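You operate a simulated robot arm through the tools that you are given. There is no shell and no other tool. Be economical: measure what you need, move in short steps, check, and stop when the job is done.

Carry out the task below with a simulated robot arm. There is one attempt and no reset: what you move stays moved.

TASK
Fit the jet marked S in the flow block and screw its strap down.
Fine: swing the strap over the jet, run the screw with the power driver till it clicks, driver back in its holder.
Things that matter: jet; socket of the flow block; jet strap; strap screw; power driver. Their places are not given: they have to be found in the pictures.

It is judged by the outcome, as a careful person would: the job done as asked, and still so three seconds after it is handed in. It fails if anything else is knocked over, pushed out of place, dropped, spilled or broken.

THE ROBOT
A 6-joint arm with a two-finger parallel gripper, fixed in place. Base frame: the origin is at the foot of the arm, x ahead of it, y to its left, z up; the work surface is at about z = 0. Lengths are in cm, angles in rad, forces in N, time in s.
With the tool pointing down near the work surface it reaches from about 14 to 58 cm from the base axis. Its first joint turns from -1.152 to 1.152 rad. Payload 2.1 kg.
Tool frame: the origin (TCP) lies between the finger pads and is the grasp point; the fingertips stand 3 cm ahead of it; z points along the fingers, y is the line along which they close. The gripper opens to 9.4 cm. The fingers are 2.8 cm wide and 1 cm thick; the gripper's body (5 by 9.6 cm) begins 5.5 cm behind the TCP.
Orientation is that of the tool frame in the base frame, as a unit quaternion [x, y, z, w]. With the fingers straight down and closing along the base's y, the tool's x points along the base's -x, its y along +y and its z along -z.

THE INTERFACE
- The arm moves only by the tool drive_tool. Its argument "rows" is a list of rows, each a list of 7 numbers: the turn, a rotation vector about the tool's x, y, z in units of 90 degrees (1.0 is 90 degrees), then the shift along the tool's x, y, z in units of 100 mm (1.0 is 100 mm), then the opening, from 0 (shut) to 1 (fully open). In form: [[wx, wy, wz, tx, ty, tz, claw], ...]. A call has 1 to 8 rows; each row is the pose to reach, as a shift and turn from the pose commanded when the call began, along the tool's axes at that moment. A call with a number of a shift or a turn outside -1 to 1 is refused whole. A row lasts 0.2 s, in which the tool goes at most 5 cm and 0.15 rad; a call with a longer step from one row to the next is refused whole, and so is a gripper value outside its range. A pose out of reach is approached as far as the arm can. The call stops where the force on the tool passes 70 N (or 10 N more than at its start, if that is more) or the arm is blocked; 0.2 s more then pass. The fingers move at their own pace (about 7.2 cm/s each) and stop on an object; they squeeze with about 39 N. The grip force told is the motor's: it shows also when the fingers shut on nothing. Time passes only in rows, and 0.2 s behind the last, so rows that repeat a pose let the fingers close. It gives the time, the measured TCP pose, the force on the tool (base axes), the opening and the grip force at its end, in the units of the frame above (readings bear some noise).
- Cameras (640 x 400 px; columns grow to the right, rows downward): "scene" is fixed at [6.37, -38.22, 47.6]; the picture's right is [0.68, -0.73, 0.00], its down [-0.47, -0.43, -0.77] and it looks along [0.57, 0.52, -0.64] (base axes); focal length 282 px, centre (320, 200). "wrist" rides on the gripper at [-3.7, 0, -5.8] in the tool frame; the picture's right is [0.00, -1.00, 0.00], its down [0.97, 0.00, -0.24] and it looks along [0.24, 0.00, 0.97] (tool axes); focal length 218 px, centre (320, 200).
- grab_frame(camera): a new picture of that camera. No time passes.
- probe_pixels(camera, pixels): for up to 12 pixels [column, row] of the newest picture of that camera ("zoom" is the newest enlarged one), the place [x, y, z] in the base frame of the surface seen there, good to about 0.3 cm. No time passes.
- enlarge(camera, box): a new picture of the part [left, top, right, bottom] of that camera's present view, enlarged. No time passes.
- finish_job(): hands the job in; it is judged then, once.

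Work in short steps. Measure before you move; look again where a grasp or a placing could have gone wrong, and mend it. You have 80 turns and 38 pictures in all, the two below and enlarged ones among them. Open the gripper and draw the arm clear of the work before you hand the job in, unless the task says otherwise; then end with one line.

The tools are called after ">>>" as a command line: name --pt "numbers of a row" for each row, then --argument value for the rest, lists and objects as JSON in quotes. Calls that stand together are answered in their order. drive_tool: Moves the arm, as the interface text tells. Its arguments: {"type":"object","properties":{"rows":{"type":"array","items":{"type":"array","items":{"type":"number"}}}},"required":["rows"]} The other tools are called the same way: grab_frame (camera) takes a picture; probe_pixels (camera, pixels) gives the place of the surface under pixels of a picture; enlarge (camera, box) takes an enlarged picture of a part of a camera's view; finish_job () hands the job in.

At the start:

```text
clock: 0.0
tool_pos: [27.51, -11.37, 30.74]
tcp_rot: [0.0, 1.0, -0.001, 0.0]
wrist_force: [-0.8, -0.5, 0.0]
width: 9.39
finger_force: 0.2
```

scene: 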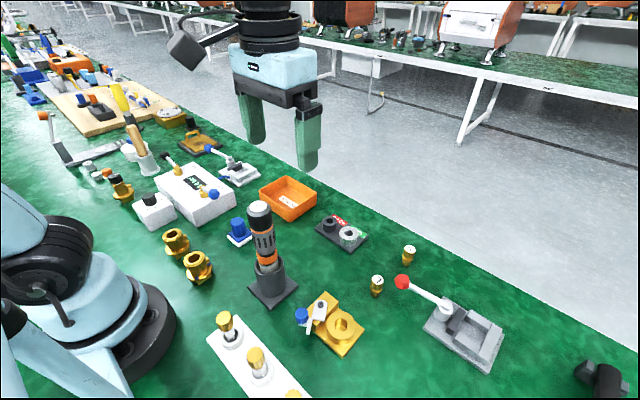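
wrist: 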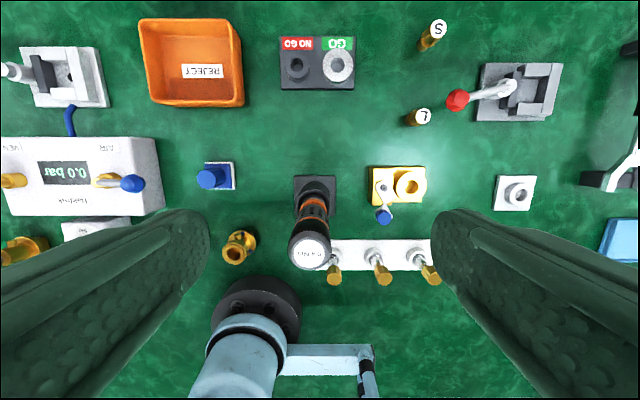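

The wrist picture shows jet S near (433,33), the other jet near (418,117), the yellow flow block near (397,186) and the driver at (310,230). I enlarge these parts.

>>> enlarge --camera "scene" --box '[230, 180, 430, 360]'

>>> enlarge --camera "wrist" --box '[280, 140, 460, 290]'

>>> probe_pixels --camera "wrist" --pixels '[[438, 29], [428, 42], [423, 115], [409, 182], [384, 188], [384, 216], [375, 170], [424, 170], [310, 252], [318, 190], [418, 200], [440, 75]]'

>>> probe_pixels --camera "scene" --pixels '[[408, 248], [408, 258], [377, 280], [376, 291], [341, 325], [320, 305], [302, 317], [325, 299], [261, 208], [263, 240], [270, 285], [322, 345]]'

```text
2.22 times, centred on (330, 270) of scene
```

zoom: 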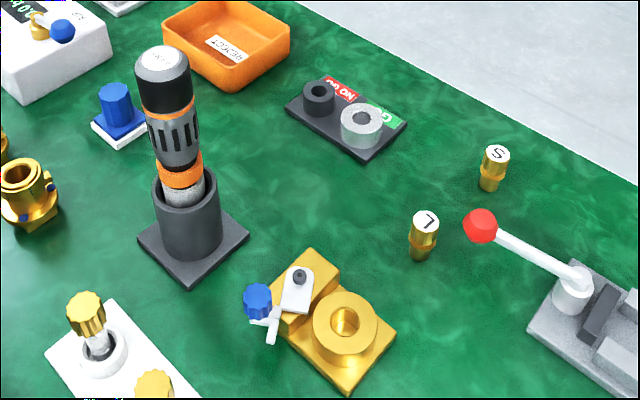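

```text
2.67 times, centred on (370, 215) of wrist
```

zoom: 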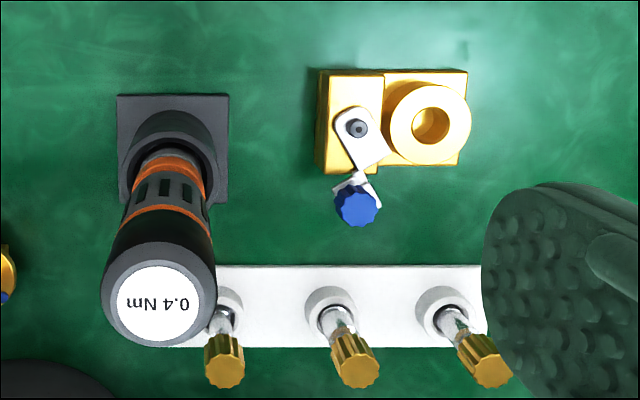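

```text
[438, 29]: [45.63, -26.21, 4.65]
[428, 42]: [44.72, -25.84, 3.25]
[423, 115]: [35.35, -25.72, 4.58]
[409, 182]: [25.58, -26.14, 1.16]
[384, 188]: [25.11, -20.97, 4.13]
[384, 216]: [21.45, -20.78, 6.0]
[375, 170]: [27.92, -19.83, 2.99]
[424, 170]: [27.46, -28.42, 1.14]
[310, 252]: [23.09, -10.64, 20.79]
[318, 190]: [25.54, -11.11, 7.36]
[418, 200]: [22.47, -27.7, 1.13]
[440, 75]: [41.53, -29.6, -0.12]
```

```text
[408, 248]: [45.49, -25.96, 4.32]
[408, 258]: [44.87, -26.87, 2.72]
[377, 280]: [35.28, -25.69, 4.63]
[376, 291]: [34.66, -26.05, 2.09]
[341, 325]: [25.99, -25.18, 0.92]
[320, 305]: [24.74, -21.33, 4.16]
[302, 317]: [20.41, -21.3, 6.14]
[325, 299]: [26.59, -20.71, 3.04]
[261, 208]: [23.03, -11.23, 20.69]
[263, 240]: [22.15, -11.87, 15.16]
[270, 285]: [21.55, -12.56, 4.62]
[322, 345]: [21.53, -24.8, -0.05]
```

Jet S is near (45.6,-26.1), the other jet (35.3,-25.7), the socket near (25.3,-26) and the driver near (23,-11). I move over the block for a closer look.

>>> drive_tool --pt "0 0 0 0 -0.4 0 1" --pt "0 0 0 0 -0.8 0 1" --pt "0 0 0 0 -1.0 0.1 1" --pt "0 0 0 0.1 -1.0 0.4 1" --pt "0 0 0 0.1 -1.0 0.8 1" --pt "0 0 0 0.1 -1.0 0.8 1"

>>> enlarge --camera "wrist" --box '[210, 100, 450, 290]'

```text
clock: 1.4
tool_pos: [26.55, -21.27, 22.65]
tcp_rot: [0.0, 1.0, -0.001, 0.0]
wrist_force: [-0.4, -0.3, 0.5]
width: 9.4
finger_force: 0.0
```

```text
2.11 times, centred on (330, 195) of wrist
```

zoom: 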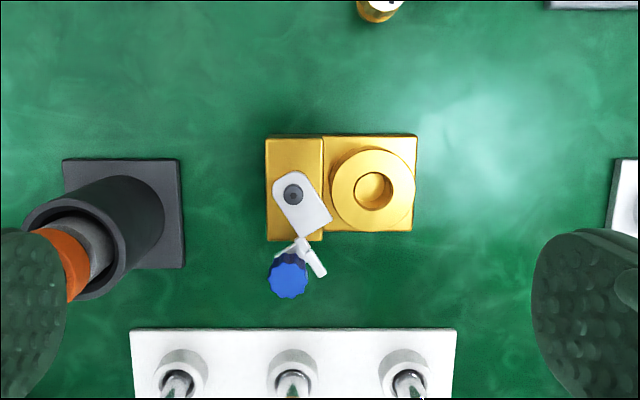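

>>> probe_pixels --camera "zoom" --pixels '[[293, 195], [372, 190], [405, 170], [340, 200], [288, 265], [288, 285], [318, 262], [300, 248], [315, 222], [290, 150], [410, 140], [284, 180]]'

>>> enlarge --camera "scene" --box '[290, 280, 370, 360]'

```text
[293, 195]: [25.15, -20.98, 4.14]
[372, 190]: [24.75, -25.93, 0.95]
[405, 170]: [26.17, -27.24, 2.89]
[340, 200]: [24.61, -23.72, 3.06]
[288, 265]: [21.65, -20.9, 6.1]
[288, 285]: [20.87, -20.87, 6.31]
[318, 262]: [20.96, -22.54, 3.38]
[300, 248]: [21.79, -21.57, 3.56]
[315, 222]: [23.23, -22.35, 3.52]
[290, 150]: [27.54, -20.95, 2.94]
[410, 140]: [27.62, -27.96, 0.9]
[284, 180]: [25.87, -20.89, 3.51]
```

```text
5.00 times, centred on (330, 320) of scene
```

zoom: 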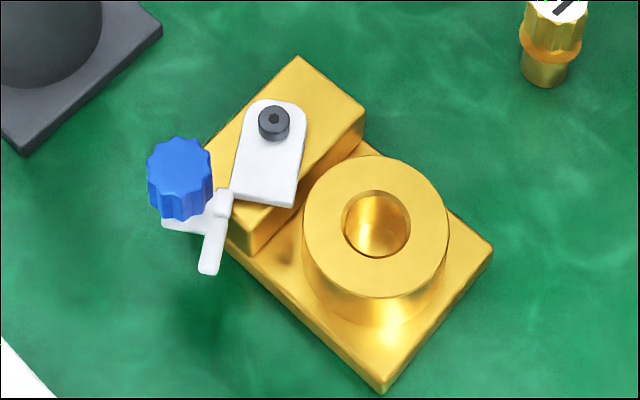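

The strap pivots on the dark hex screw at (25.15,-21.0) and has a blue knob near (21.2,-20.9). I go lower for a detailed view of its shape.

>>> drive_tool --pt "0 0 0 0 -0.1 0.4 1" --pt "0 0 0 0 -0.2 0.8 1" --pt "0 0 0 0 -0.2 0.8 1"

>>> enlarge --camera "wrist" --box '[230, 100, 410, 240]'

```text
clock: 2.2
tool_pos: [26.59, -23.45, 14.68]
tcp_rot: [0.001, 1.0, -0.001, 0.0]
wrist_force: [0.4, -0.3, -0.8]
width: 9.38
finger_force: 0.1
```

```text
2.86 times, centred on (320, 170) of wrist
```

zoom: 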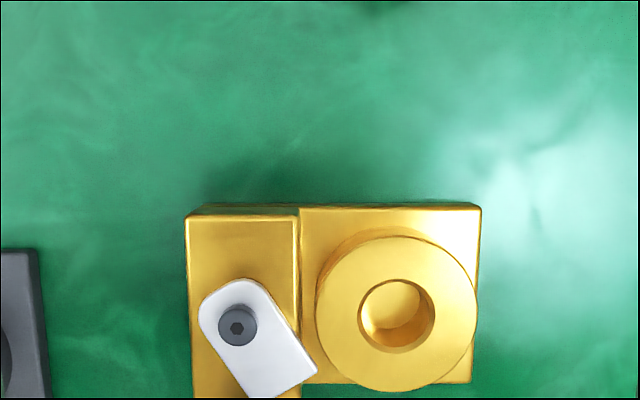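

>>> enlarge --camera "wrist" --box '[230, 190, 410, 310]'

>>> probe_pixels --camera "zoom" --pixels '[[395, 315], [239, 320], [395, 20]]'

```text
3.33 times, centred on (320, 250) of wrist
```

zoom: 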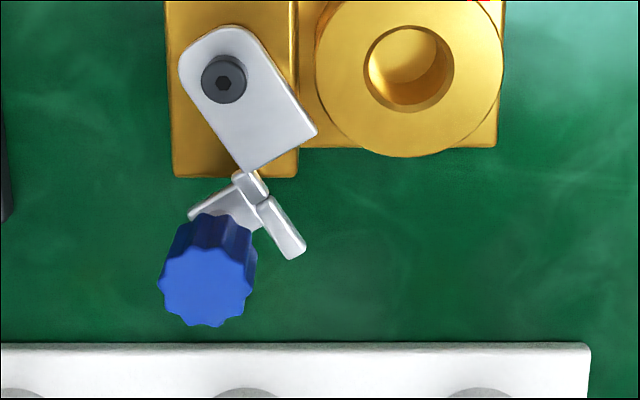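

```text
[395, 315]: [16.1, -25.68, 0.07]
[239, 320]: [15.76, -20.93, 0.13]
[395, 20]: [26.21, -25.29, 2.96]
```

The strap is a plate with a single tine on its trailing edge and the knob on a side arm. Now I go high over to jet S and look at it up close.

>>> drive_tool --pt "0 0 0 -0.1 0 -0.4 1" --pt "0 0 0 -0.5 -0.1 -0.4 0.7" --pt "0 0 0 -0.9 -0.2 -0.4 0.5" --pt "0 0 0 -1.0 -0.2 -0.3 0.5"

>>> drive_tool --pt "0 0 0 -0.4 0 0 0.5" --pt "0 0 0 -0.75 0 0 0.5" --pt "0 0 0 -0.75 -0.02 0.3 0.5" --pt "0 0 0 -0.75 -0.02 0.3 0.5"

>>> grab_frame --camera "wrist"

>>> probe_pixels --camera "scene" --pixels '[[403, 281], [425, 293], [445, 305]]'

```text
clock: 3.2
tool_pos: [36.54, -25.32, 17.79]
tcp_rot: [-0.001, 1.0, -0.001, 0.0]
wrist_force: [0.1, 0.0, 0.3]
width: 4.67
finger_force: 0.0
```

```text
clock: 4.2
tool_pos: [44.03, -25.57, 14.63]
tcp_rot: [-0.001, 1.0, -0.001, 0.001]
wrist_force: [0.3, 0.6, -0.6]
width: 4.68
finger_force: 0.1
```

```text
29 pictures are left
```

wrist: 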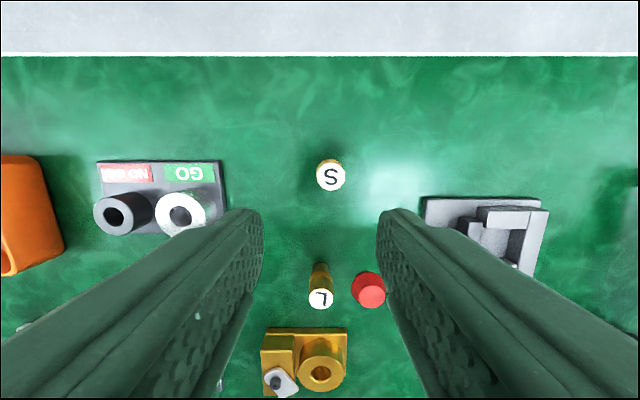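

```text
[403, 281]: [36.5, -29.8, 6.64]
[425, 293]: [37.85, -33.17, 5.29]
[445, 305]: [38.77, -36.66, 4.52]
```

S is confirmed at pixel (331,176), L is the other jet. I probe S and enlarge it.

>>> probe_pixels --camera "wrist" --pixels '[[331, 176], [320, 176], [342, 176], [331, 187], [331, 165], [430, 205]]'

>>> enlarge --camera "scene" --box '[360, 235, 430, 305]'

```text
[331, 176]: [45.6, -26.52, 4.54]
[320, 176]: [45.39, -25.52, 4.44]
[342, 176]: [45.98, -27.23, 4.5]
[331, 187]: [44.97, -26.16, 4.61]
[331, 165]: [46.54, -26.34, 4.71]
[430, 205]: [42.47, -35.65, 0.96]
```

```text
5.71 times, centred on (395, 270) of scene
```

zoom: 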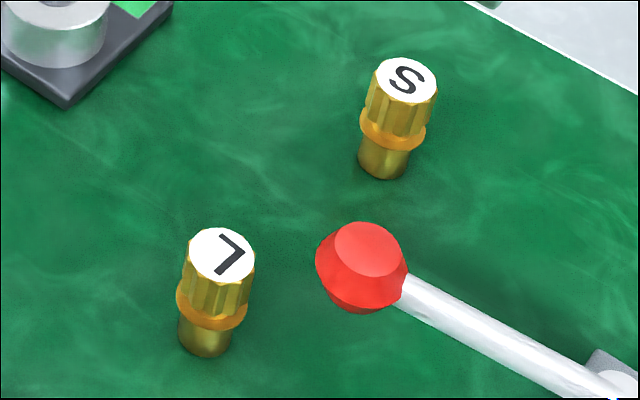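

Jet S stands at (45.6,-26.4), head from about z 2.6 to 4.6. I grip only the head (TCP z 5.8) so that the fingertips stay clear of the collar later.

>>> drive_tool --pt "0 0 0 -0.157 -0.083 0.3 0.5" --pt "0 0 0 -0.157 -0.083 0.6 0.5" --pt "0 0 0 -0.157 -0.083 0.8 0.5" --pt "0 0 0 -0.157 -0.083 0.883 0.5" --pt "0 0 0 -0.157 -0.083 0.883 0.5"

>>> grab_frame --camera "wrist"

```text
clock: 5.4
tool_pos: [45.59, -26.47, 5.88]
tcp_rot: [0.0, 1.0, -0.001, 0.0]
wrist_force: [1.1, -0.2, -0.1]
width: 4.67
finger_force: 0.0
```

```text
27 pictures are left
```

wrist: 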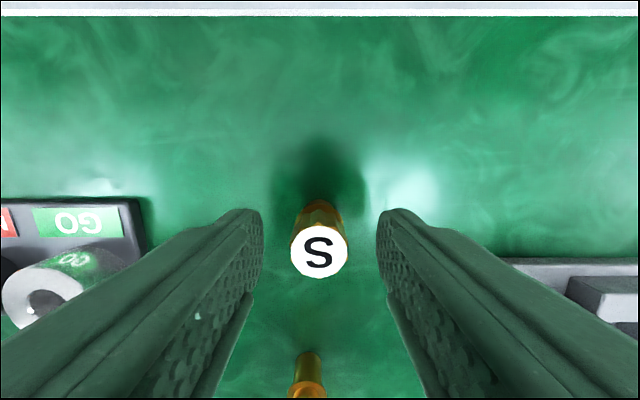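

The jet is centred between the fingers (319,253). I close and lift slightly.

>>> drive_tool --pt "0 0 0 0 0 0 0.1" --pt "0 0 0 0 0 0 0.1" --pt "0 0 0 0 0 0 0.1" --pt "0 0 0 0 0 -0.1 0.1" --pt "0 0 0 0 0 -0.4 0.1" --pt "0 0 0 0 0 -0.6 0.1"

>>> grab_frame --camera "wrist"

```text
clock: 6.8
tool_pos: [45.57, -26.4, 11.83]
tcp_rot: [0.0, 1.0, -0.001, 0.001]
wrist_force: [0.0, 0.4, 0.7]
width: 0.98
finger_force: 0.1
```

```text
26 pictures are left
```

wrist: 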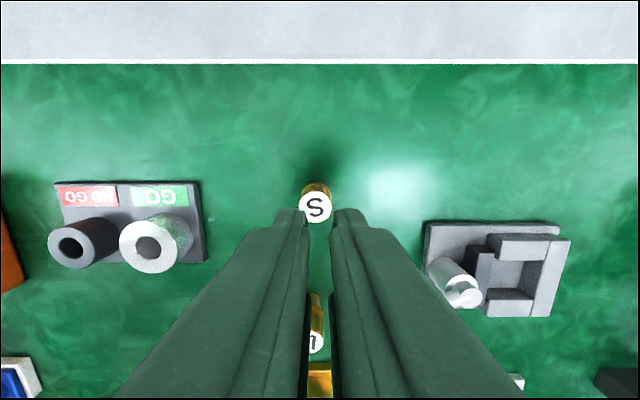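

The fingers shut to 0.98 cm on nothing; the jet still stands at (316,206). I open, go back down a little deeper and close without lifting to read the width.

>>> drive_tool --pt "0 0 0 0 0.02 0 0.4" --pt "0 0 0 0 0.02 0 0.4" --pt "0 0 0 0 0.02 0.3 0.4" --pt "0 0 0 0 0.02 0.55 0.4" --pt "0 0 0 0 0.02 0.63 0.4" --pt "0 0 0 0 0.02 0.63 0.4"

>>> drive_tool --pt "0 0 0 0 0 0 0.1" --pt "0 0 0 0 0 0 0.1" --pt "0 0 0 0 0 0 0.1"

>>> enlarge --camera "scene" --box '[360, 210, 450, 280]'

```text
clock: 8.2
tool_pos: [45.59, -26.16, 5.5]
tcp_rot: [0.0, 1.0, -0.001, 0.0]
wrist_force: [-0.8, 0.9, 0.1]
width: 3.75
finger_force: 0.1
```

```text
clock: 9.0
tool_pos: [45.51, -26.16, 5.49]
tcp_rot: [0.001, 1.0, -0.001, -0.001]
wrist_force: [0.4, -0.7, -0.6]
width: 2.14
finger_force: 38.8
```

```text
5.71 times, centred on (405, 245) of scene
```

zoom: 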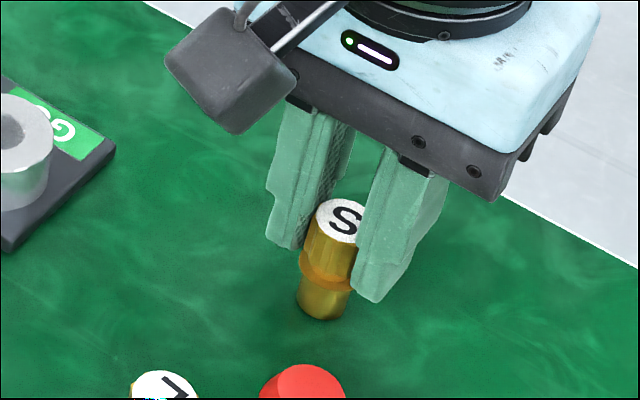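

Gripped now: width 2.14, force 38.8. I lift slowly by 1 cm and read again.

>>> drive_tool --pt "0 0 0 0 0 -0.02 0" --pt "0 0 0 0 0 -0.05 0" --pt "0 0 0 0 0 -0.1 0" --pt "0 0 0 0 0 -0.1 0"

>>> enlarge --camera "scene" --box '[360, 210, 450, 280]'

```text
clock: 10.0
tool_pos: [45.55, -26.25, 6.41]
tcp_rot: [0.0, 1.0, 0.0, 0.001]
wrist_force: [-0.4, 0.2, -0.1]
width: 2.14
finger_force: 38.7
```

```text
5.71 times, centred on (405, 245) of scene
```

zoom: 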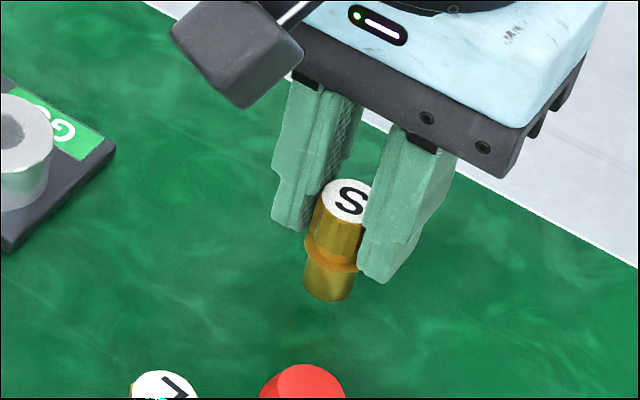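

Jet held. I carry it at safe height toward the socket.

>>> drive_tool --pt "0 0 0 0 0 -0.4 0" --pt "0 0 0 0 0 -0.8 0" --pt "0 0 0 0.4 0 -0.9 0" --pt "0 0 0 0.8 0 -0.9 0" --pt "0 0 0 1.0 0 -0.9 0"

>>> drive_tool --pt "0 0 0 0.3 0.02 0 0" --pt "0 0 0 0.6 0.05 0 0" --pt "0 0 0 0.8 0.06 0 0" --pt "0 0 0 0.8 0.06 0.0 0"

>>> grab_frame --camera "wrist"

```text
clock: 11.2
tool_pos: [35.6, -26.16, 15.55]
tcp_rot: [0.0, 1.0, -0.001, 0.001]
wrist_force: [-0.3, -0.2, -0.7]
width: 2.15
finger_force: 39.0
```

```text
clock: 12.2
tool_pos: [27.57, -25.53, 15.52]
tcp_rot: [0.0, 1.0, -0.001, 0.0]
wrist_force: [-0.3, 0.6, -0.6]
width: 2.14
finger_force: 38.8
```

```text
23 pictures are left
```

wrist: 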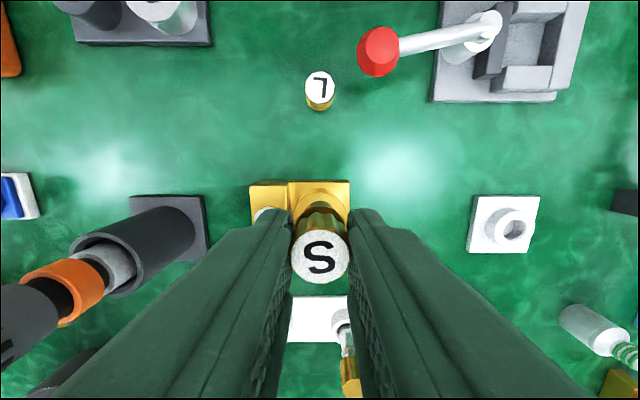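

The jet is centred in the grip (321,256). I lower it over the socket until it is just above the collar, then look.

>>> drive_tool --pt "0 0 0 0.255 -0.007 0 0" --pt "0 0 0 0.255 -0.007 0.3 0" --pt "0 0 0 0.255 -0.007 0.55 0" --pt "0 0 0 0.255 -0.007 0.64 0" --pt "0 0 0 0.255 -0.007 0.64 0"

>>> enlarge --camera "scene" --box '[290, 270, 380, 350]'

>>> enlarge --camera "wrist" --box '[240, 140, 400, 300]'

```text
clock: 13.4
tool_pos: [25.11, -25.53, 8.99]
tcp_rot: [0.0, 1.0, 0.0, 0.0]
wrist_force: [-0.2, -0.1, -0.3]
width: 2.14
finger_force: 39.0
```

```text
5.00 times, centred on (335, 310) of scene
```

zoom: 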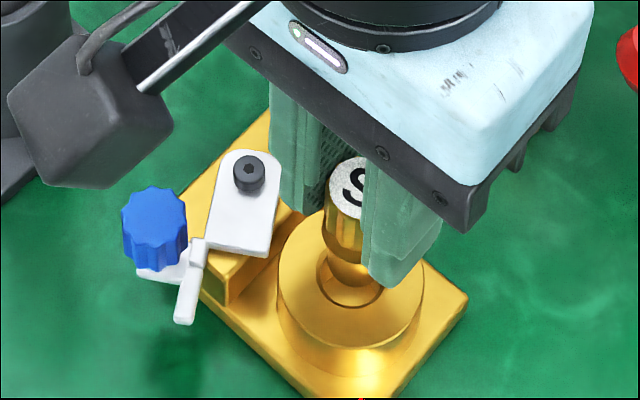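

```text
2.50 times, centred on (320, 220) of wrist
```

zoom: 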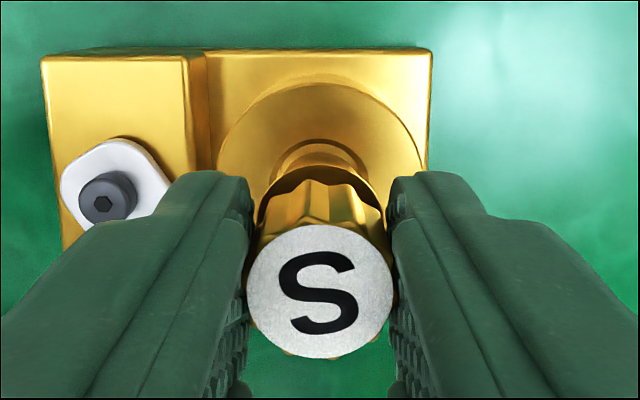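

The jet lines up with the hole (cols 320 both, x about 25.1). I lower in small steps, watching the force.

>>> drive_tool --pt "0 0 0 0.006 0 0.04 0" --pt "0 0 0 0.006 0 0.08 0" --pt "0 0 0 0.006 0 0.12 0" --pt "0 0 0 0.006 0 0.12 0"

```text
clock: 14.4
tool_pos: [25.07, -25.73, 7.96]
tcp_rot: [0.0, 1.0, 0.0, 0.0]
wrist_force: [-0.8, 0.1, -0.1]
width: 2.16
finger_force: 38.9
```

No contact force with the spigot already below the rim. Lower further until it seats.

>>> drive_tool --pt "0 0 0 0 0 0.04 0" --pt "0 0 0 0 0 0.08 0" --pt "0 0 0 0 0 0.11 0" --pt "0 0 0 0 0 0.13 0" --pt "0 0 0 0 0 0.15 0" --pt "0 0 0 0 0 0.17 0" --pt "0 0 0 0 0 0.17 0"

>>> enlarge --camera "scene" --box '[290, 270, 380, 350]'

```text
clock: 16.0
tool_pos: [24.93, -25.65, 6.22]
tcp_rot: [0.0, 1.0, 0.0, 0.0]
wrist_force: [0.6, 1.2, 37.0]
width: 2.14
finger_force: 39.1
```

```text
5.00 times, centred on (335, 310) of scene
```

zoom: 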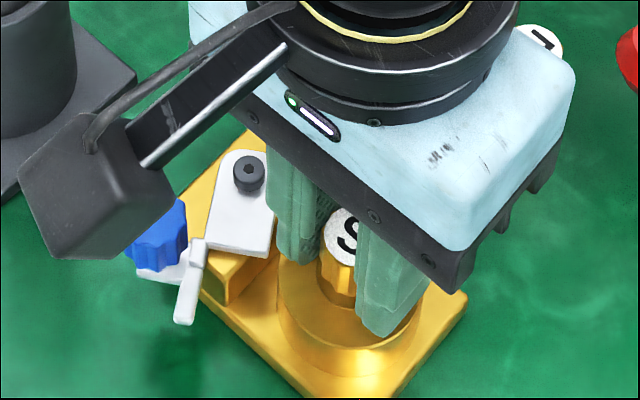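

37 N upward at TCP z 6.22: the jet is seated. I open a little, rise straight up and look.

>>> drive_tool --pt "0 0 0 0 0 -0.01 0" --pt "0 0 0 0 0 -0.01 0.31" --pt "0 0 0 0 0 -0.01 0.31" --pt "0 0 0 0 0 -0.1 0.31" --pt "0 0 0 0 0 -0.4 0.31" --pt "0 0 0 0 0 -0.8 0.31" --pt "0 0 0 0 0 -0.8 0.31"

>>> enlarge --camera "scene" --box '[290, 270, 380, 350]'

>>> enlarge --camera "wrist" --box '[240, 130, 400, 300]'

```text
clock: 17.6
tool_pos: [24.95, -25.68, 14.22]
tcp_rot: [0.0, 1.0, -0.001, 0.0]
wrist_force: [0.0, -0.4, 0.2]
width: 2.92
finger_force: 0.0
```

```text
5.00 times, centred on (335, 310) of scene
```

zoom: 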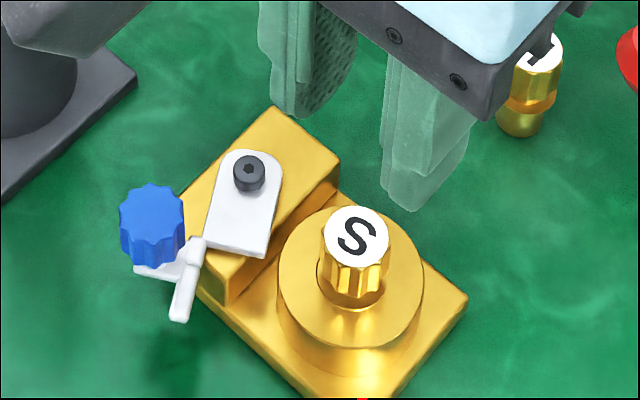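

```text
2.35 times, centred on (320, 215) of wrist
```

zoom: 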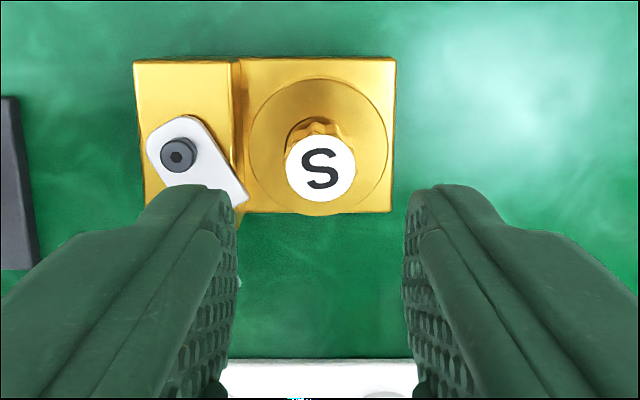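

The jet sits fully in the socket, flange sunk. Now I shut the fingers and go to the trailing (+y) side of the blue knob (centre about (21.15,-20.9), top z 6.2) to push the strap round.

>>> drive_tool --pt "0 0 0 0.2 0.3 0 0" --pt "0 0 0 0.38 0.715 0 0" --pt "0 0 0 0.38 0.715 0.3 0" --pt "0 0 0 0.38 0.715 0.6 0" --pt "0 0 0 0.38 0.715 0.7 0" --pt "0 0 0 0.38 0.715 0.7 0"

>>> grab_frame --camera "scene"

```text
clock: 19.0
tool_pos: [21.23, -18.58, 7.08]
tcp_rot: [0.0, 1.0, -0.001, 0.0]
wrist_force: [0.9, 0.0, -0.4]
width: 0.0
finger_force: 32.9
```

```text
17 pictures are left
```

scene: 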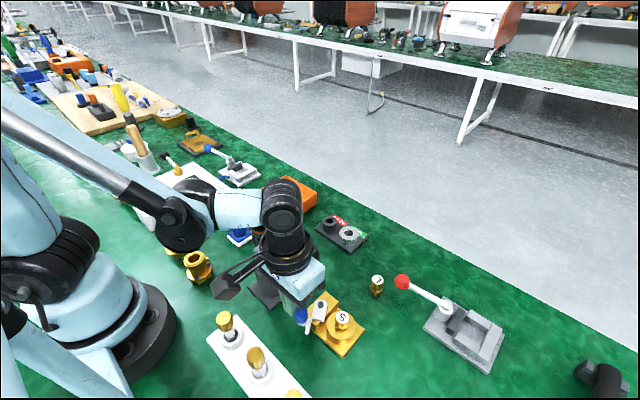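

I push the knob around the screw axis, turning the tool with it, 40 degrees first.

>>> drive_tool --pt "0 0 0 0 -0.035 0 0" --pt "0 0 -0.0889 0.03 -0.093 0 0" --pt "0 0 -0.1778 0.047 -0.153 0 0" --pt "0 0 -0.2667 0.056 -0.216 0 0" --pt "0 0 -0.3556 0.0555 -0.279 0 0" --pt "0 0 -0.4444 0.046 -0.341 0 0" --pt "0 0 -0.4444 0.046 -0.341 0 0"

>>> enlarge --camera "scene" --box '[280, 270, 370, 350]'

```text
clock: 20.6
tool_pos: [20.79, -21.84, 7.22]
tcp_rot: [-0.343, 0.939, 0.0, 0.001]
wrist_force: [0.3, -0.4, -0.5]
width: 0.0
finger_force: 32.7
```

```text
5.00 times, centred on (325, 310) of scene
```

zoom: 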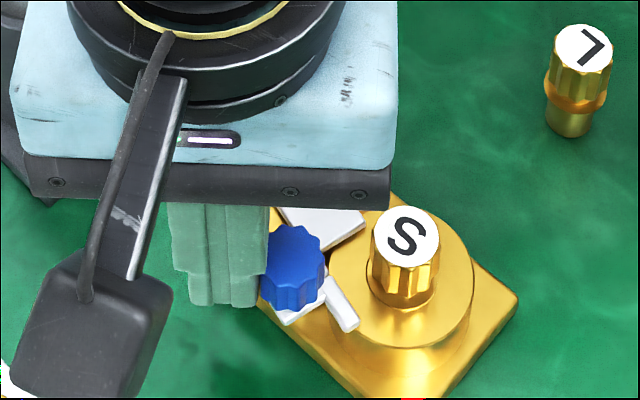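

The strap follows; its tine is near the jet head. I continue in smaller steps to 52 degrees.

>>> drive_tool --pt "0 0 -0.0333 0.008 -0.0215 0 0" --pt "0 0 -0.0667 0.0198 -0.0429 0 0" --pt "0 0 -0.1 0.028 -0.066 0 0" --pt "0 0 -0.1333 0.035 -0.0877 0 0" --pt "0 0 -0.1333 0.035 -0.0877 0 0"

>>> enlarge --camera "scene" --box '[280, 270, 370, 350]'

```text
clock: 21.8
tool_pos: [21.01, -22.82, 7.07]
tcp_rot: [-0.439, 0.899, -0.001, 0.0]
wrist_force: [0.4, -0.1, 0.2]
width: 0.0
finger_force: 33.3
```

```text
5.00 times, centred on (325, 310) of scene
```

zoom: 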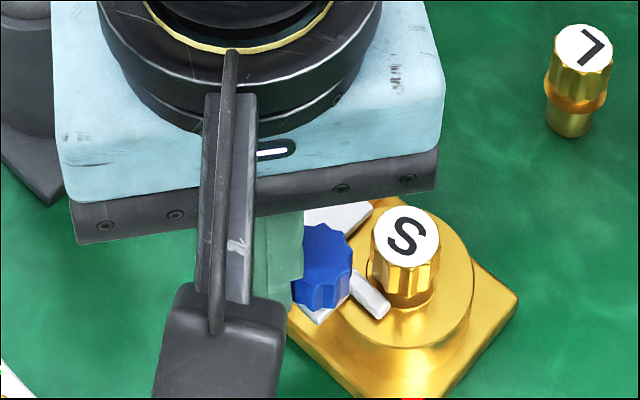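

About 6–10 degrees remain; I go on in 2-degree steps to 60 and read the force.

>>> drive_tool --pt "0 0 -0.0222 0.007 -0.0142 0 0" --pt "0 0 -0.0444 0.0137 -0.0284 0 0" --pt "0 0 -0.0667 0.0197 -0.043 0 0" --pt "0 0 -0.0889 0.0253 -0.0578 0 0" --pt "0 0 -0.0889 0.0253 -0.0578 0 0"

```text
clock: 23.0
tool_pos: [21.13, -23.05, 7.19]
tcp_rot: [-0.5, 0.866, 0.004, -0.001]
wrist_force: [-21.2, 22.6, -3.1]
width: 0.0
finger_force: 33.0
```

The force rose to 31 N: the strap is against its stop. I back off, rise and look from the wrist.

>>> drive_tool --pt "0 0 -0.08 0.0253 -0.03 0 0" --pt "0 0 -0.08 0.02 0.05 0 0" --pt "0 0 -0.08 0.02 0.08 -0.3 0" --pt "0 0 -0.08 0.02 0.08 -0.7 0" --pt "0 0 -0.08 0.02 0.08 -1.0 0"

>>> enlarge --camera "scene" --box '[280, 270, 370, 350]'

```text
clock: 24.2
tool_pos: [20.48, -23.11, 17.35]
tcp_rot: [-0.553, 0.833, -0.001, 0.0]
wrist_force: [0.4, -0.5, -0.2]
width: 0.0
finger_force: 33.2
```

```text
5.00 times, centred on (325, 310) of scene
```

zoom: 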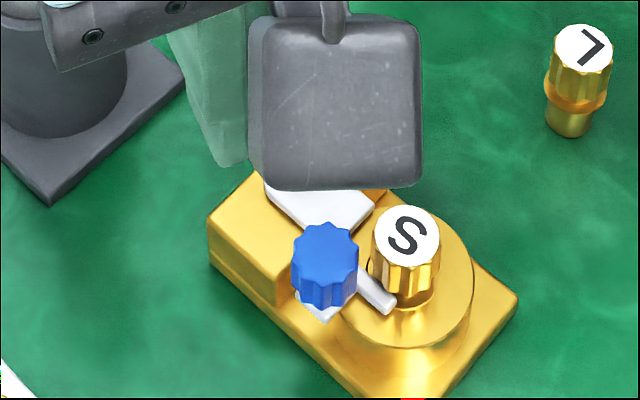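

The strap's tine lies against the jet head over the socket. Now I rise and turn the tool back straight for fetching the driver at about (23.0,-10.6).

>>> drive_tool --pt "0 0 0.093 0 0 -0.2 0" --pt "0 0 0.186 0 0 -0.4 0" --pt "0 0 0.279 0 0 -0.6 0.1" --pt "0 0 0.372 0 0 -0.8 0.2" --pt "0 0 0.465 0 0 -1.0 0.3" --pt "0 0 0.558 0 0 -1.0 0.4" --pt "0 0 0.651 0 0 -1.0 0.5" --pt "0 0 0.744 0 0 -1.0 0.6"

>>> grab_frame --camera "wrist"

```text
clock: 26.0
tool_pos: [20.5, -23.09, 27.24]
tcp_rot: [0.001, 1.0, -0.001, 0.0]
wrist_force: [0.0, -0.8, 0.3]
width: 5.65
finger_force: 0.2
```

```text
13 pictures are left
```

wrist: 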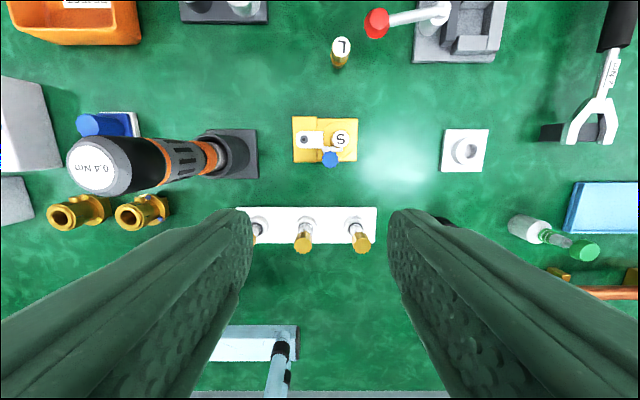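

The strap is over the jet; screw head near (304,140). I probe the driver cap and the screw.

>>> probe_pixels --camera "wrist" --pixels '[[92, 167], [75, 167], [112, 167], [92, 185], [92, 148], [304, 140], [338, 137], [205, 135], [256, 131], [256, 176]]'

```text
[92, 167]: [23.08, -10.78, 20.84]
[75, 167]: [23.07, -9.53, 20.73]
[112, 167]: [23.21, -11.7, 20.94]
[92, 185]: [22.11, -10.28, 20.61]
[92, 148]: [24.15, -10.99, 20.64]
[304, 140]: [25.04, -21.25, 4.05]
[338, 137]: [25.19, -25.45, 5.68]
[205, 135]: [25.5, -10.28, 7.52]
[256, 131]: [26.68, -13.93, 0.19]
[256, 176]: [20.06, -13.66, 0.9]
```

Driver axis is about (23.1,-10.7). I move above it and then look down before descending.

>>> drive_tool --pt "0 0 0 -0.1 0.4 0 0.7" --pt "0 0 0 -0.2 0.8 0 0.7" --pt "0 0 0 -0.26 1.0 0 0.7"

>>> drive_tool --pt "0 0 0 0 0.24 0 0.7" --pt "0 0 0 0 0.24 0 0.7"

>>> grab_frame --camera "wrist"

```text
clock: 26.8
tool_pos: [23.03, -12.99, 27.29]
tcp_rot: [-0.002, 1.0, 0.0, 0.0]
wrist_force: [-0.3, -0.1, 0.3]
width: 6.6
finger_force: 0.0
```

```text
clock: 27.4
tool_pos: [23.05, -10.63, 27.31]
tcp_rot: [-0.002, 1.0, -0.001, 0.0]
wrist_force: [0.2, 0.9, 0.4]
width: 6.57
finger_force: 0.0
```

```text
12 pictures are left
```

wrist: 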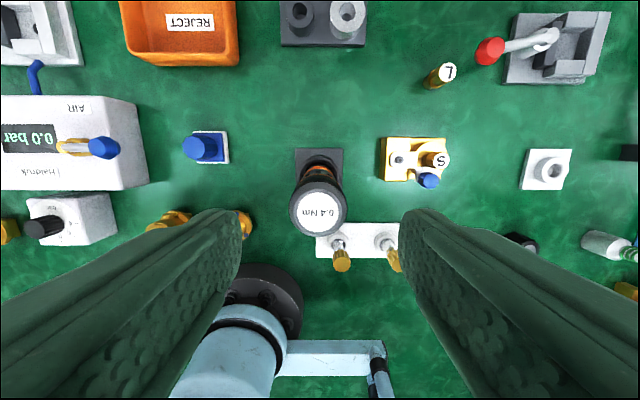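

The cap is centred at (319,211). I descend to TCP z 16.2.

>>> drive_tool --pt "0 0 0 0 0 0.3 0.7" --pt "0 0 0 0 0 0.6 0.7" --pt "0 0 0 0 0 0.85 0.7" --pt "0 0 0 0 0 1.0 0.7" --pt "0 0 0 0 0 1.0 0.7"

>>> drive_tool --pt "0 0 0 0 0 0.05 0.7" --pt "0 0 0 0 0 0.11 0.7" --pt "0 0 0 0 0 0.11 0.2" --pt "0 0 0 0 0 0.11 0.2" --pt "0 0 0 0 0 0.11 0.2" --pt "0 0 0 0 0 0.11 0"

```text
clock: 28.6
tool_pos: [23.2, -10.76, 17.25]
tcp_rot: [-0.001, 1.0, -0.001, 0.0]
wrist_force: [0.0, -0.6, 0.2]
width: 6.59
finger_force: 0.0
```

```text
clock: 30.0
tool_pos: [23.15, -10.76, 16.12]
tcp_rot: [-0.001, 1.0, 0.0, 0.0]
wrist_force: [0.1, -1.9, -0.2]
width: 3.46
finger_force: 38.8
```

Gripped at 3.46 cm. I lift the driver straight out of its holder and look from the scene camera.

>>> drive_tool --pt "0 0 0 0 0 -0.05 0" --pt "0 0 0 0 0 -0.2 0" --pt "0 0 0 0 0 -0.4 0" --pt "0 0 0 0 0 -0.6 0" --pt "0 0 0 0 0 -0.8 0" --pt "0 0 0 0 0 -1.0 0" --pt "0 0 0 0 0 -1.0 0"

>>> grab_frame --camera "scene"

```text
clock: 31.6
tool_pos: [23.09, -10.74, 26.15]
tcp_rot: [-0.002, 1.0, -0.001, 0.0]
wrist_force: [-0.5, -0.4, -3.4]
width: 3.43
finger_force: 38.9
```

```text
11 pictures are left
```

scene: 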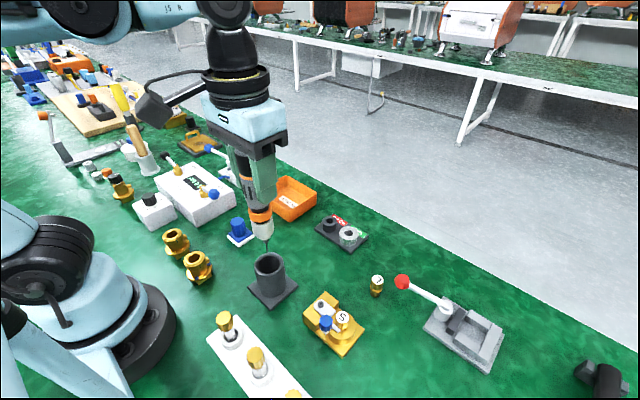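

The driver is out; its bit tip is near (267,250). I enlarge and probe the tip.

>>> enlarge --camera "scene" --box '[235, 190, 305, 310]'

```text
3.33 times, centred on (270, 250) of scene
```

zoom: 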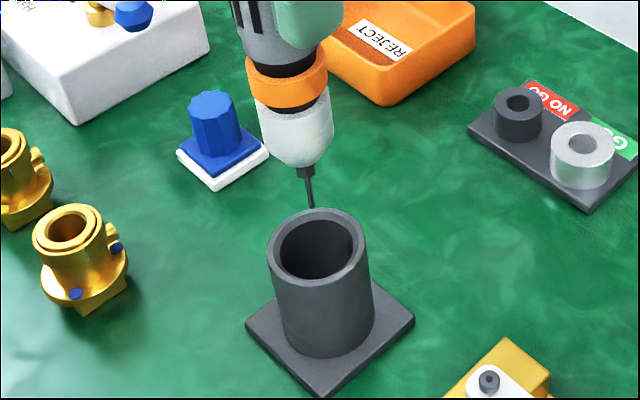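

>>> probe_pixels --camera "zoom" --pixels '[[311, 204], [310, 195], [308, 180], [305, 155], [489, 379], [318, 215]]'

```text
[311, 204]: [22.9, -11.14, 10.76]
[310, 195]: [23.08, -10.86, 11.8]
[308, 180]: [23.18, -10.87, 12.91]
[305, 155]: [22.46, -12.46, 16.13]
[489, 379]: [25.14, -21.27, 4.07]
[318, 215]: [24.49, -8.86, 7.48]
```

Tip is about 15.6 cm below the TCP. The screw is at about (25.05,-21.1, 4.1). I carry the driver over and lower to just above it.

>>> drive_tool --pt "0 0 0 -0.05 -0.3 0 0" --pt "0 0 0 -0.1 -0.6 0 0" --pt "0 0 0 -0.15 -0.9 0 0" --pt "0 0 0 -0.196 -1.0 0 0" --pt "0 0 0 -0.196 -1.0 0.2 0" --pt "0 0 0 -0.196 -1.0 0.4 0"

>>> drive_tool --pt "0 0 0 0 -0.036 0 0" --pt "0 0 0 0 -0.036 0.1 0" --pt "0 0 0 0 -0.036 0.16 0" --pt "0 0 0 0 -0.036 0.16 0"

>>> enlarge --camera "scene" --box '[300, 280, 350, 330]'

```text
clock: 33.0
tool_pos: [25.1, -20.77, 21.98]
tcp_rot: [-0.002, 1.0, -0.001, 0.0]
wrist_force: [0.2, -0.6, -3.0]
width: 3.42
finger_force: 39.0
```

```text
clock: 34.0
tool_pos: [25.12, -21.26, 20.54]
tcp_rot: [-0.001, 1.0, 0.0, 0.0]
wrist_force: [-0.1, -0.1, -3.0]
width: 3.46
finger_force: 38.6
```

```text
8.00 times, centred on (325, 305) of scene
```

zoom: 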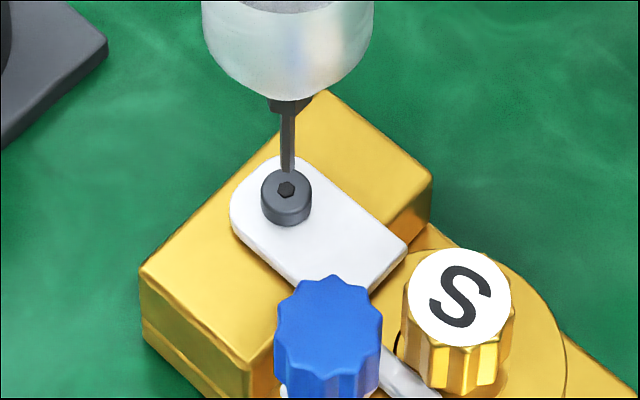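

Left-right alignment is exact (tip col 287, hex col 287). I probe tip and screw for the alignment along the view.

>>> probe_pixels --camera "zoom" --pixels '[[287, 168], [287, 160], [287, 150], [288, 140], [288, 130], [289, 120], [287, 190], [280, 188], [296, 190], [287, 200], [287, 180], [270, 190]]'

```text
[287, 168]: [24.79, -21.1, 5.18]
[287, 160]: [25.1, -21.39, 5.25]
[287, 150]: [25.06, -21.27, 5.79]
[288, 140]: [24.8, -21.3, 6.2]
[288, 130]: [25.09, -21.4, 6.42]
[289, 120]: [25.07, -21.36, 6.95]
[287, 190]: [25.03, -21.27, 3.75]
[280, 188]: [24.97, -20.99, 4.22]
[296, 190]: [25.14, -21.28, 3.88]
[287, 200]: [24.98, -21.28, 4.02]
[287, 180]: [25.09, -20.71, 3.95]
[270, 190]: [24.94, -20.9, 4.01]
```

Bit and screw coincide within about 0.1 cm. I lower in fine steps and watch for contact.

>>> drive_tool --pt "0 0 0 0 0 0.02 0" --pt "0 0 0 0 0 0.035 0" --pt "0 0 0 0 0 0.05 0" --pt "0 0 0 0 0 0.06 0" --pt "0 0 0 0 0 0.07 0" --pt "0 0 0 0 0 0.07 0"

>>> enlarge --camera "scene" --box '[300, 280, 350, 330]'

```text
clock: 35.4
tool_pos: [25.05, -21.04, 19.8]
tcp_rot: [-0.001, 1.0, -0.001, 0.001]
wrist_force: [0.6, 0.8, -2.9]
width: 3.41
finger_force: 39.1
```

```text
8.00 times, centred on (325, 305) of scene
```

zoom: 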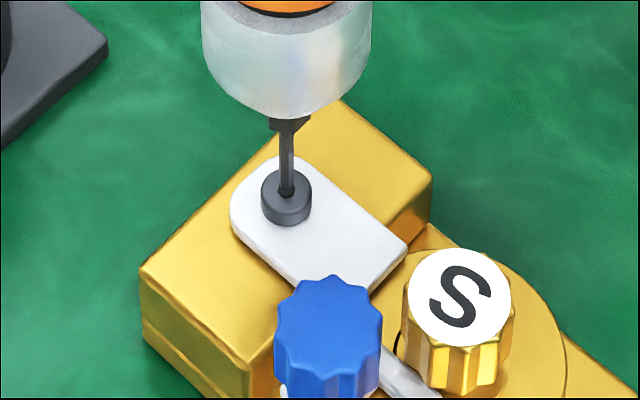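

The bit is at the hex opening, no force yet. I press further in small steps.

>>> drive_tool --pt "0 0 0 0 0 0.01 0" --pt "0 0 0 0 0 0.02 0" --pt "0 0 0 0 0 0.03 0" --pt "0 0 0 0 0 0.03 0"

```text
clock: 36.4
tool_pos: [25.03, -21.0, 19.6]
tcp_rot: [-0.002, 1.0, -0.001, 0.0]
wrist_force: [-0.7, 0.7, 8.2]
width: 3.45
finger_force: 38.7
```

Contact: 11 N of press. I keep pressing lightly and wait for the driver to run.

>>> drive_tool --pt "0 0 0 0 0 0.01 0" --pt "0 0 0 0 0 0.01 0" --pt "0 0 0 0 0 0.01 0" --pt "0 0 0 0 0 0.01 0" --pt "0 0 0 0 0 0.01 0" --pt "0 0 0 0 0 0.01 0" --pt "0 0 0 0 0 0.01 0" --pt "0 0 0 0 0 0.01 0"

>>> enlarge --camera "scene" --box '[290, 250, 370, 330]'

```text
clock: 38.2
tool_pos: [25.18, -21.13, 19.28]
tcp_rot: [-0.002, 1.0, -0.001, 0.0]
wrist_force: [0.2, -0.5, 1.7]
width: 3.42
finger_force: 38.5
```

```text
5.00 times, centred on (330, 290) of scene
```

zoom: 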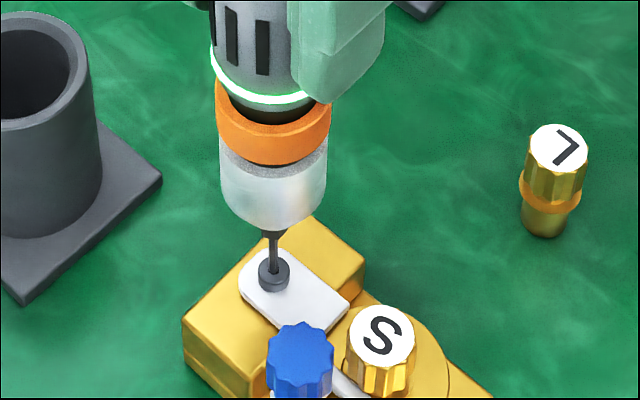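

A green ring lights on the driver and the force fell, so the screw is running in. I follow it down gently.

>>> drive_tool --pt "0 0 0 0 0 0.01 0" --pt "0 0 0 0 0 0.01 0" --pt "0 0 0 0 0 0.01 0" --pt "0 0 0 0 0 0.01 0" --pt "0 0 0 0 0 0.01 0" --pt "0 0 0 0 0 0.01 0"

```text
clock: 39.6
tool_pos: [25.02, -21.01, 19.37]
tcp_rot: [-0.002, 1.0, -0.002, 0.0]
wrist_force: [-0.4, 1.4, 7.3]
width: 3.4
finger_force: 39.2
```

>>> drive_tool --pt "0 0 0 0 0 0.005 0" --pt "0 0 0 0 0 0.005 0" --pt "0 0 0 0 0 0.005 0" --pt "0 0 0 0 0 0.005 0" --pt "0 0 0 0 0 0.005 0" --pt "0 0 0 0 0 0.005 0"

>>> enlarge --camera "scene" --box '[290, 250, 370, 330]'

```text
clock: 41.0
tool_pos: [25.06, -21.05, 19.3]
tcp_rot: [-0.002, 1.0, -0.001, 0.0]
wrist_force: [0.2, -1.2, 2.3]
width: 3.43
finger_force: 38.8
```

```text
5.00 times, centred on (330, 290) of scene
```

zoom: 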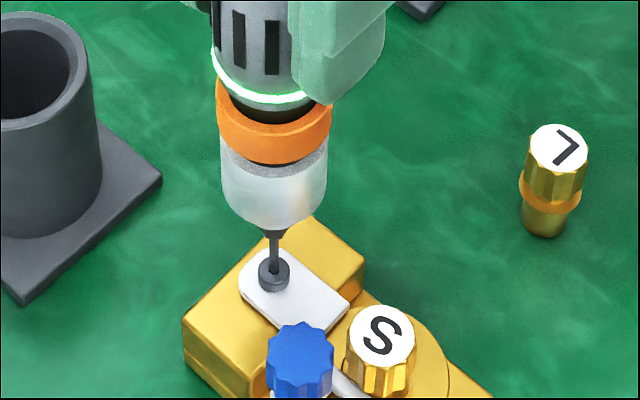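

The force decayed again, so the screw is still advancing. I keep feeding.

>>> drive_tool --pt "0 0 0 0 0 0.01 0" --pt "0 0 0 0 0 0.01 0" --pt "0 0 0 0 0 0.015 0" --pt "0 0 0 0 0 0.015 0" --pt "0 0 0 0 0 0.02 0" --pt "0 0 0 0 0 0.02 0" --pt "0 0 0 0 0 0.02 0" --pt "0 0 0 0 0 0.02 0"

>>> drive_tool --pt "0 0 0 0 0 0.0 0" --pt "0 0 0 0 0 0.0 0" --pt "0 0 0 0 0 0.0 0" --pt "0 0 0 0 0 0.0 0" --pt "0 0 0 0 0 0.0 0" --pt "0 0 0 0 0 0.0 0" --pt "0 0 0 0 0 0.0 0" --pt "0 0 0 0 0 0.0 0"

```text
clock: 42.8
tool_pos: [25.13, -20.98, 19.06]
tcp_rot: [-0.002, 1.0, -0.001, 0.001]
wrist_force: [-0.9, -0.9, 33.7]
width: 3.43
finger_force: 39.2
```

```text
clock: 44.6
tool_pos: [25.23, -21.07, 19.09]
tcp_rot: [-0.003, 1.0, -0.001, 0.0]
wrist_force: [-0.4, -0.8, 31.0]
width: 3.43
finger_force: 39.5
```

Force now stays at 31–34 N: the screw no longer advances. I look at the driver's light and the screw head.

>>> enlarge --camera "scene" --box '[290, 250, 370, 330]'

```text
5.00 times, centred on (330, 290) of scene
```

zoom: 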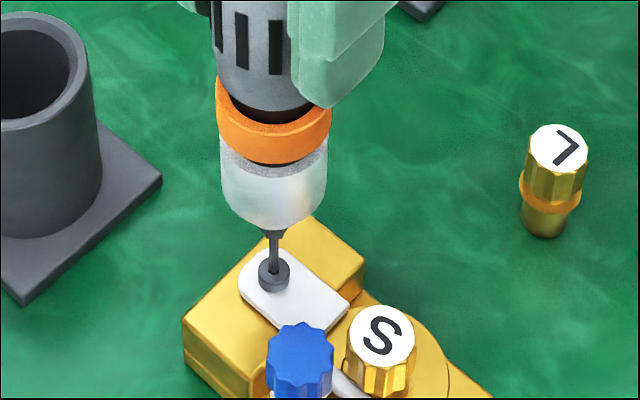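

The light went out with steady pressing force, which fits the clutch having clicked. I lift the driver off and check the screw head.

>>> drive_tool --pt "0 0 0 0 0 -0.05 0" --pt "0 0 0 0 0 -0.15 0" --pt "0 0 0 0 0 -0.4 0" --pt "0 0 0 0 0 -0.7 0" --pt "0 0 0 0 0 -0.7 0"

>>> enlarge --camera "scene" --box '[300, 270, 350, 330]'

```text
clock: 45.8
tool_pos: [25.19, -21.03, 26.03]
tcp_rot: [-0.002, 1.0, -0.001, 0.0]
wrist_force: [-0.6, 0.7, -3.6]
width: 3.39
finger_force: 38.9
```

```text
6.67 times, centred on (325, 300) of scene
```

zoom: 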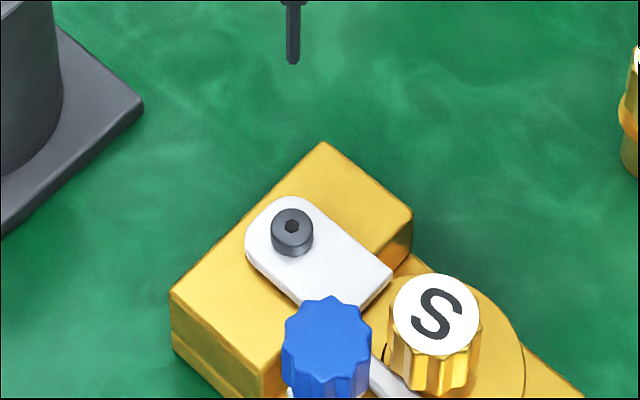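

The screw head sits flat and the tine holds. To be sure the clutch really clicked, I press once more lightly and see whether the screw still advances.

>>> drive_tool --pt "0 0 0 0 0 0.3 0" --pt "0 0 0 0 0 0.55 0" --pt "0 0 0 0 0 0.65 0" --pt "0 0 0 0 0 0.67 0" --pt "0 0 0 0 0 0.68 0" --pt "0 0 0 0 0 0.68 0"

>>> drive_tool --pt "0 0 0 0 0 0 0" --pt "0 0 0 0 0 0 0" --pt "0 0 0 0 0 0 0" --pt "0 0 0 0 0 0 0" --pt "0 0 0 0 0 0 0" --pt "0 0 0 0 0 0 0"

```text
clock: 47.2
tool_pos: [24.98, -21.13, 19.37]
tcp_rot: [-0.002, 1.0, -0.001, 0.0]
wrist_force: [-0.3, 0.2, -3.1]
width: 3.42
finger_force: 38.7
```

```text
clock: 48.6
tool_pos: [25.1, -21.07, 19.27]
tcp_rot: [-0.002, 1.0, 0.0, 0.0]
wrist_force: [0.7, 0.1, -3.7]
width: 3.42
finger_force: 38.9
```

>>> drive_tool --pt "0 0 0 0 0 0.005 0" --pt "0 0 0 0 0 0.01 0" --pt "0 0 0 0 0 0.015 0"

>>> drive_tool --pt "0 0 0 0 0 0 0" --pt "0 0 0 0 0 0 0" --pt "0 0 0 0 0 0 0" --pt "0 0 0 0 0 0 0" --pt "0 0 0 0 0 0 0"

```text
clock: 49.4
tool_pos: [25.1, -21.03, 19.2]
tcp_rot: [-0.001, 1.0, -0.001, 0.0]
wrist_force: [0.8, 0.0, 6.3]
width: 3.4
finger_force: 39.1
```

```text
clock: 50.6
tool_pos: [25.19, -21.01, 19.03]
tcp_rot: [-0.001, 1.0, -0.001, 0.0]
wrist_force: [0.1, -0.2, 17.1]
width: 3.41
finger_force: 38.9
```

>>> drive_tool --pt "0 0 0 0 0 0 0" --pt "0 0 0 0 0 0 0" --pt "0 0 0 0 0 0 0" --pt "0 0 0 0 0 0 0" --pt "0 0 0 0 0 0 0"

>>> enlarge --camera "scene" --box '[290, 250, 370, 330]'

```text
clock: 51.8
tool_pos: [25.03, -20.98, 19.1]
tcp_rot: [-0.002, 1.0, -0.001, 0.0]
wrist_force: [1.6, 0.5, 21.0]
width: 3.41
finger_force: 38.6
```

```text
5.00 times, centred on (330, 290) of scene
```

zoom: 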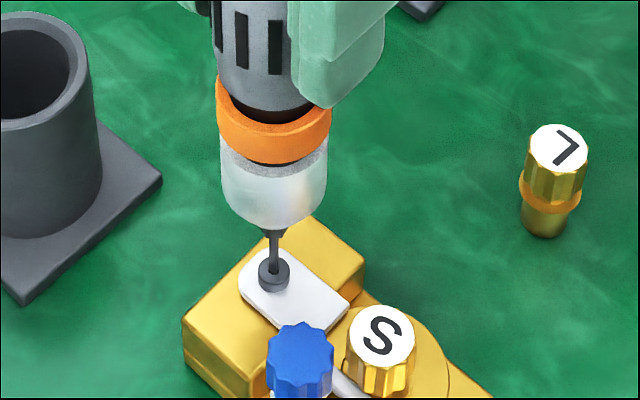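

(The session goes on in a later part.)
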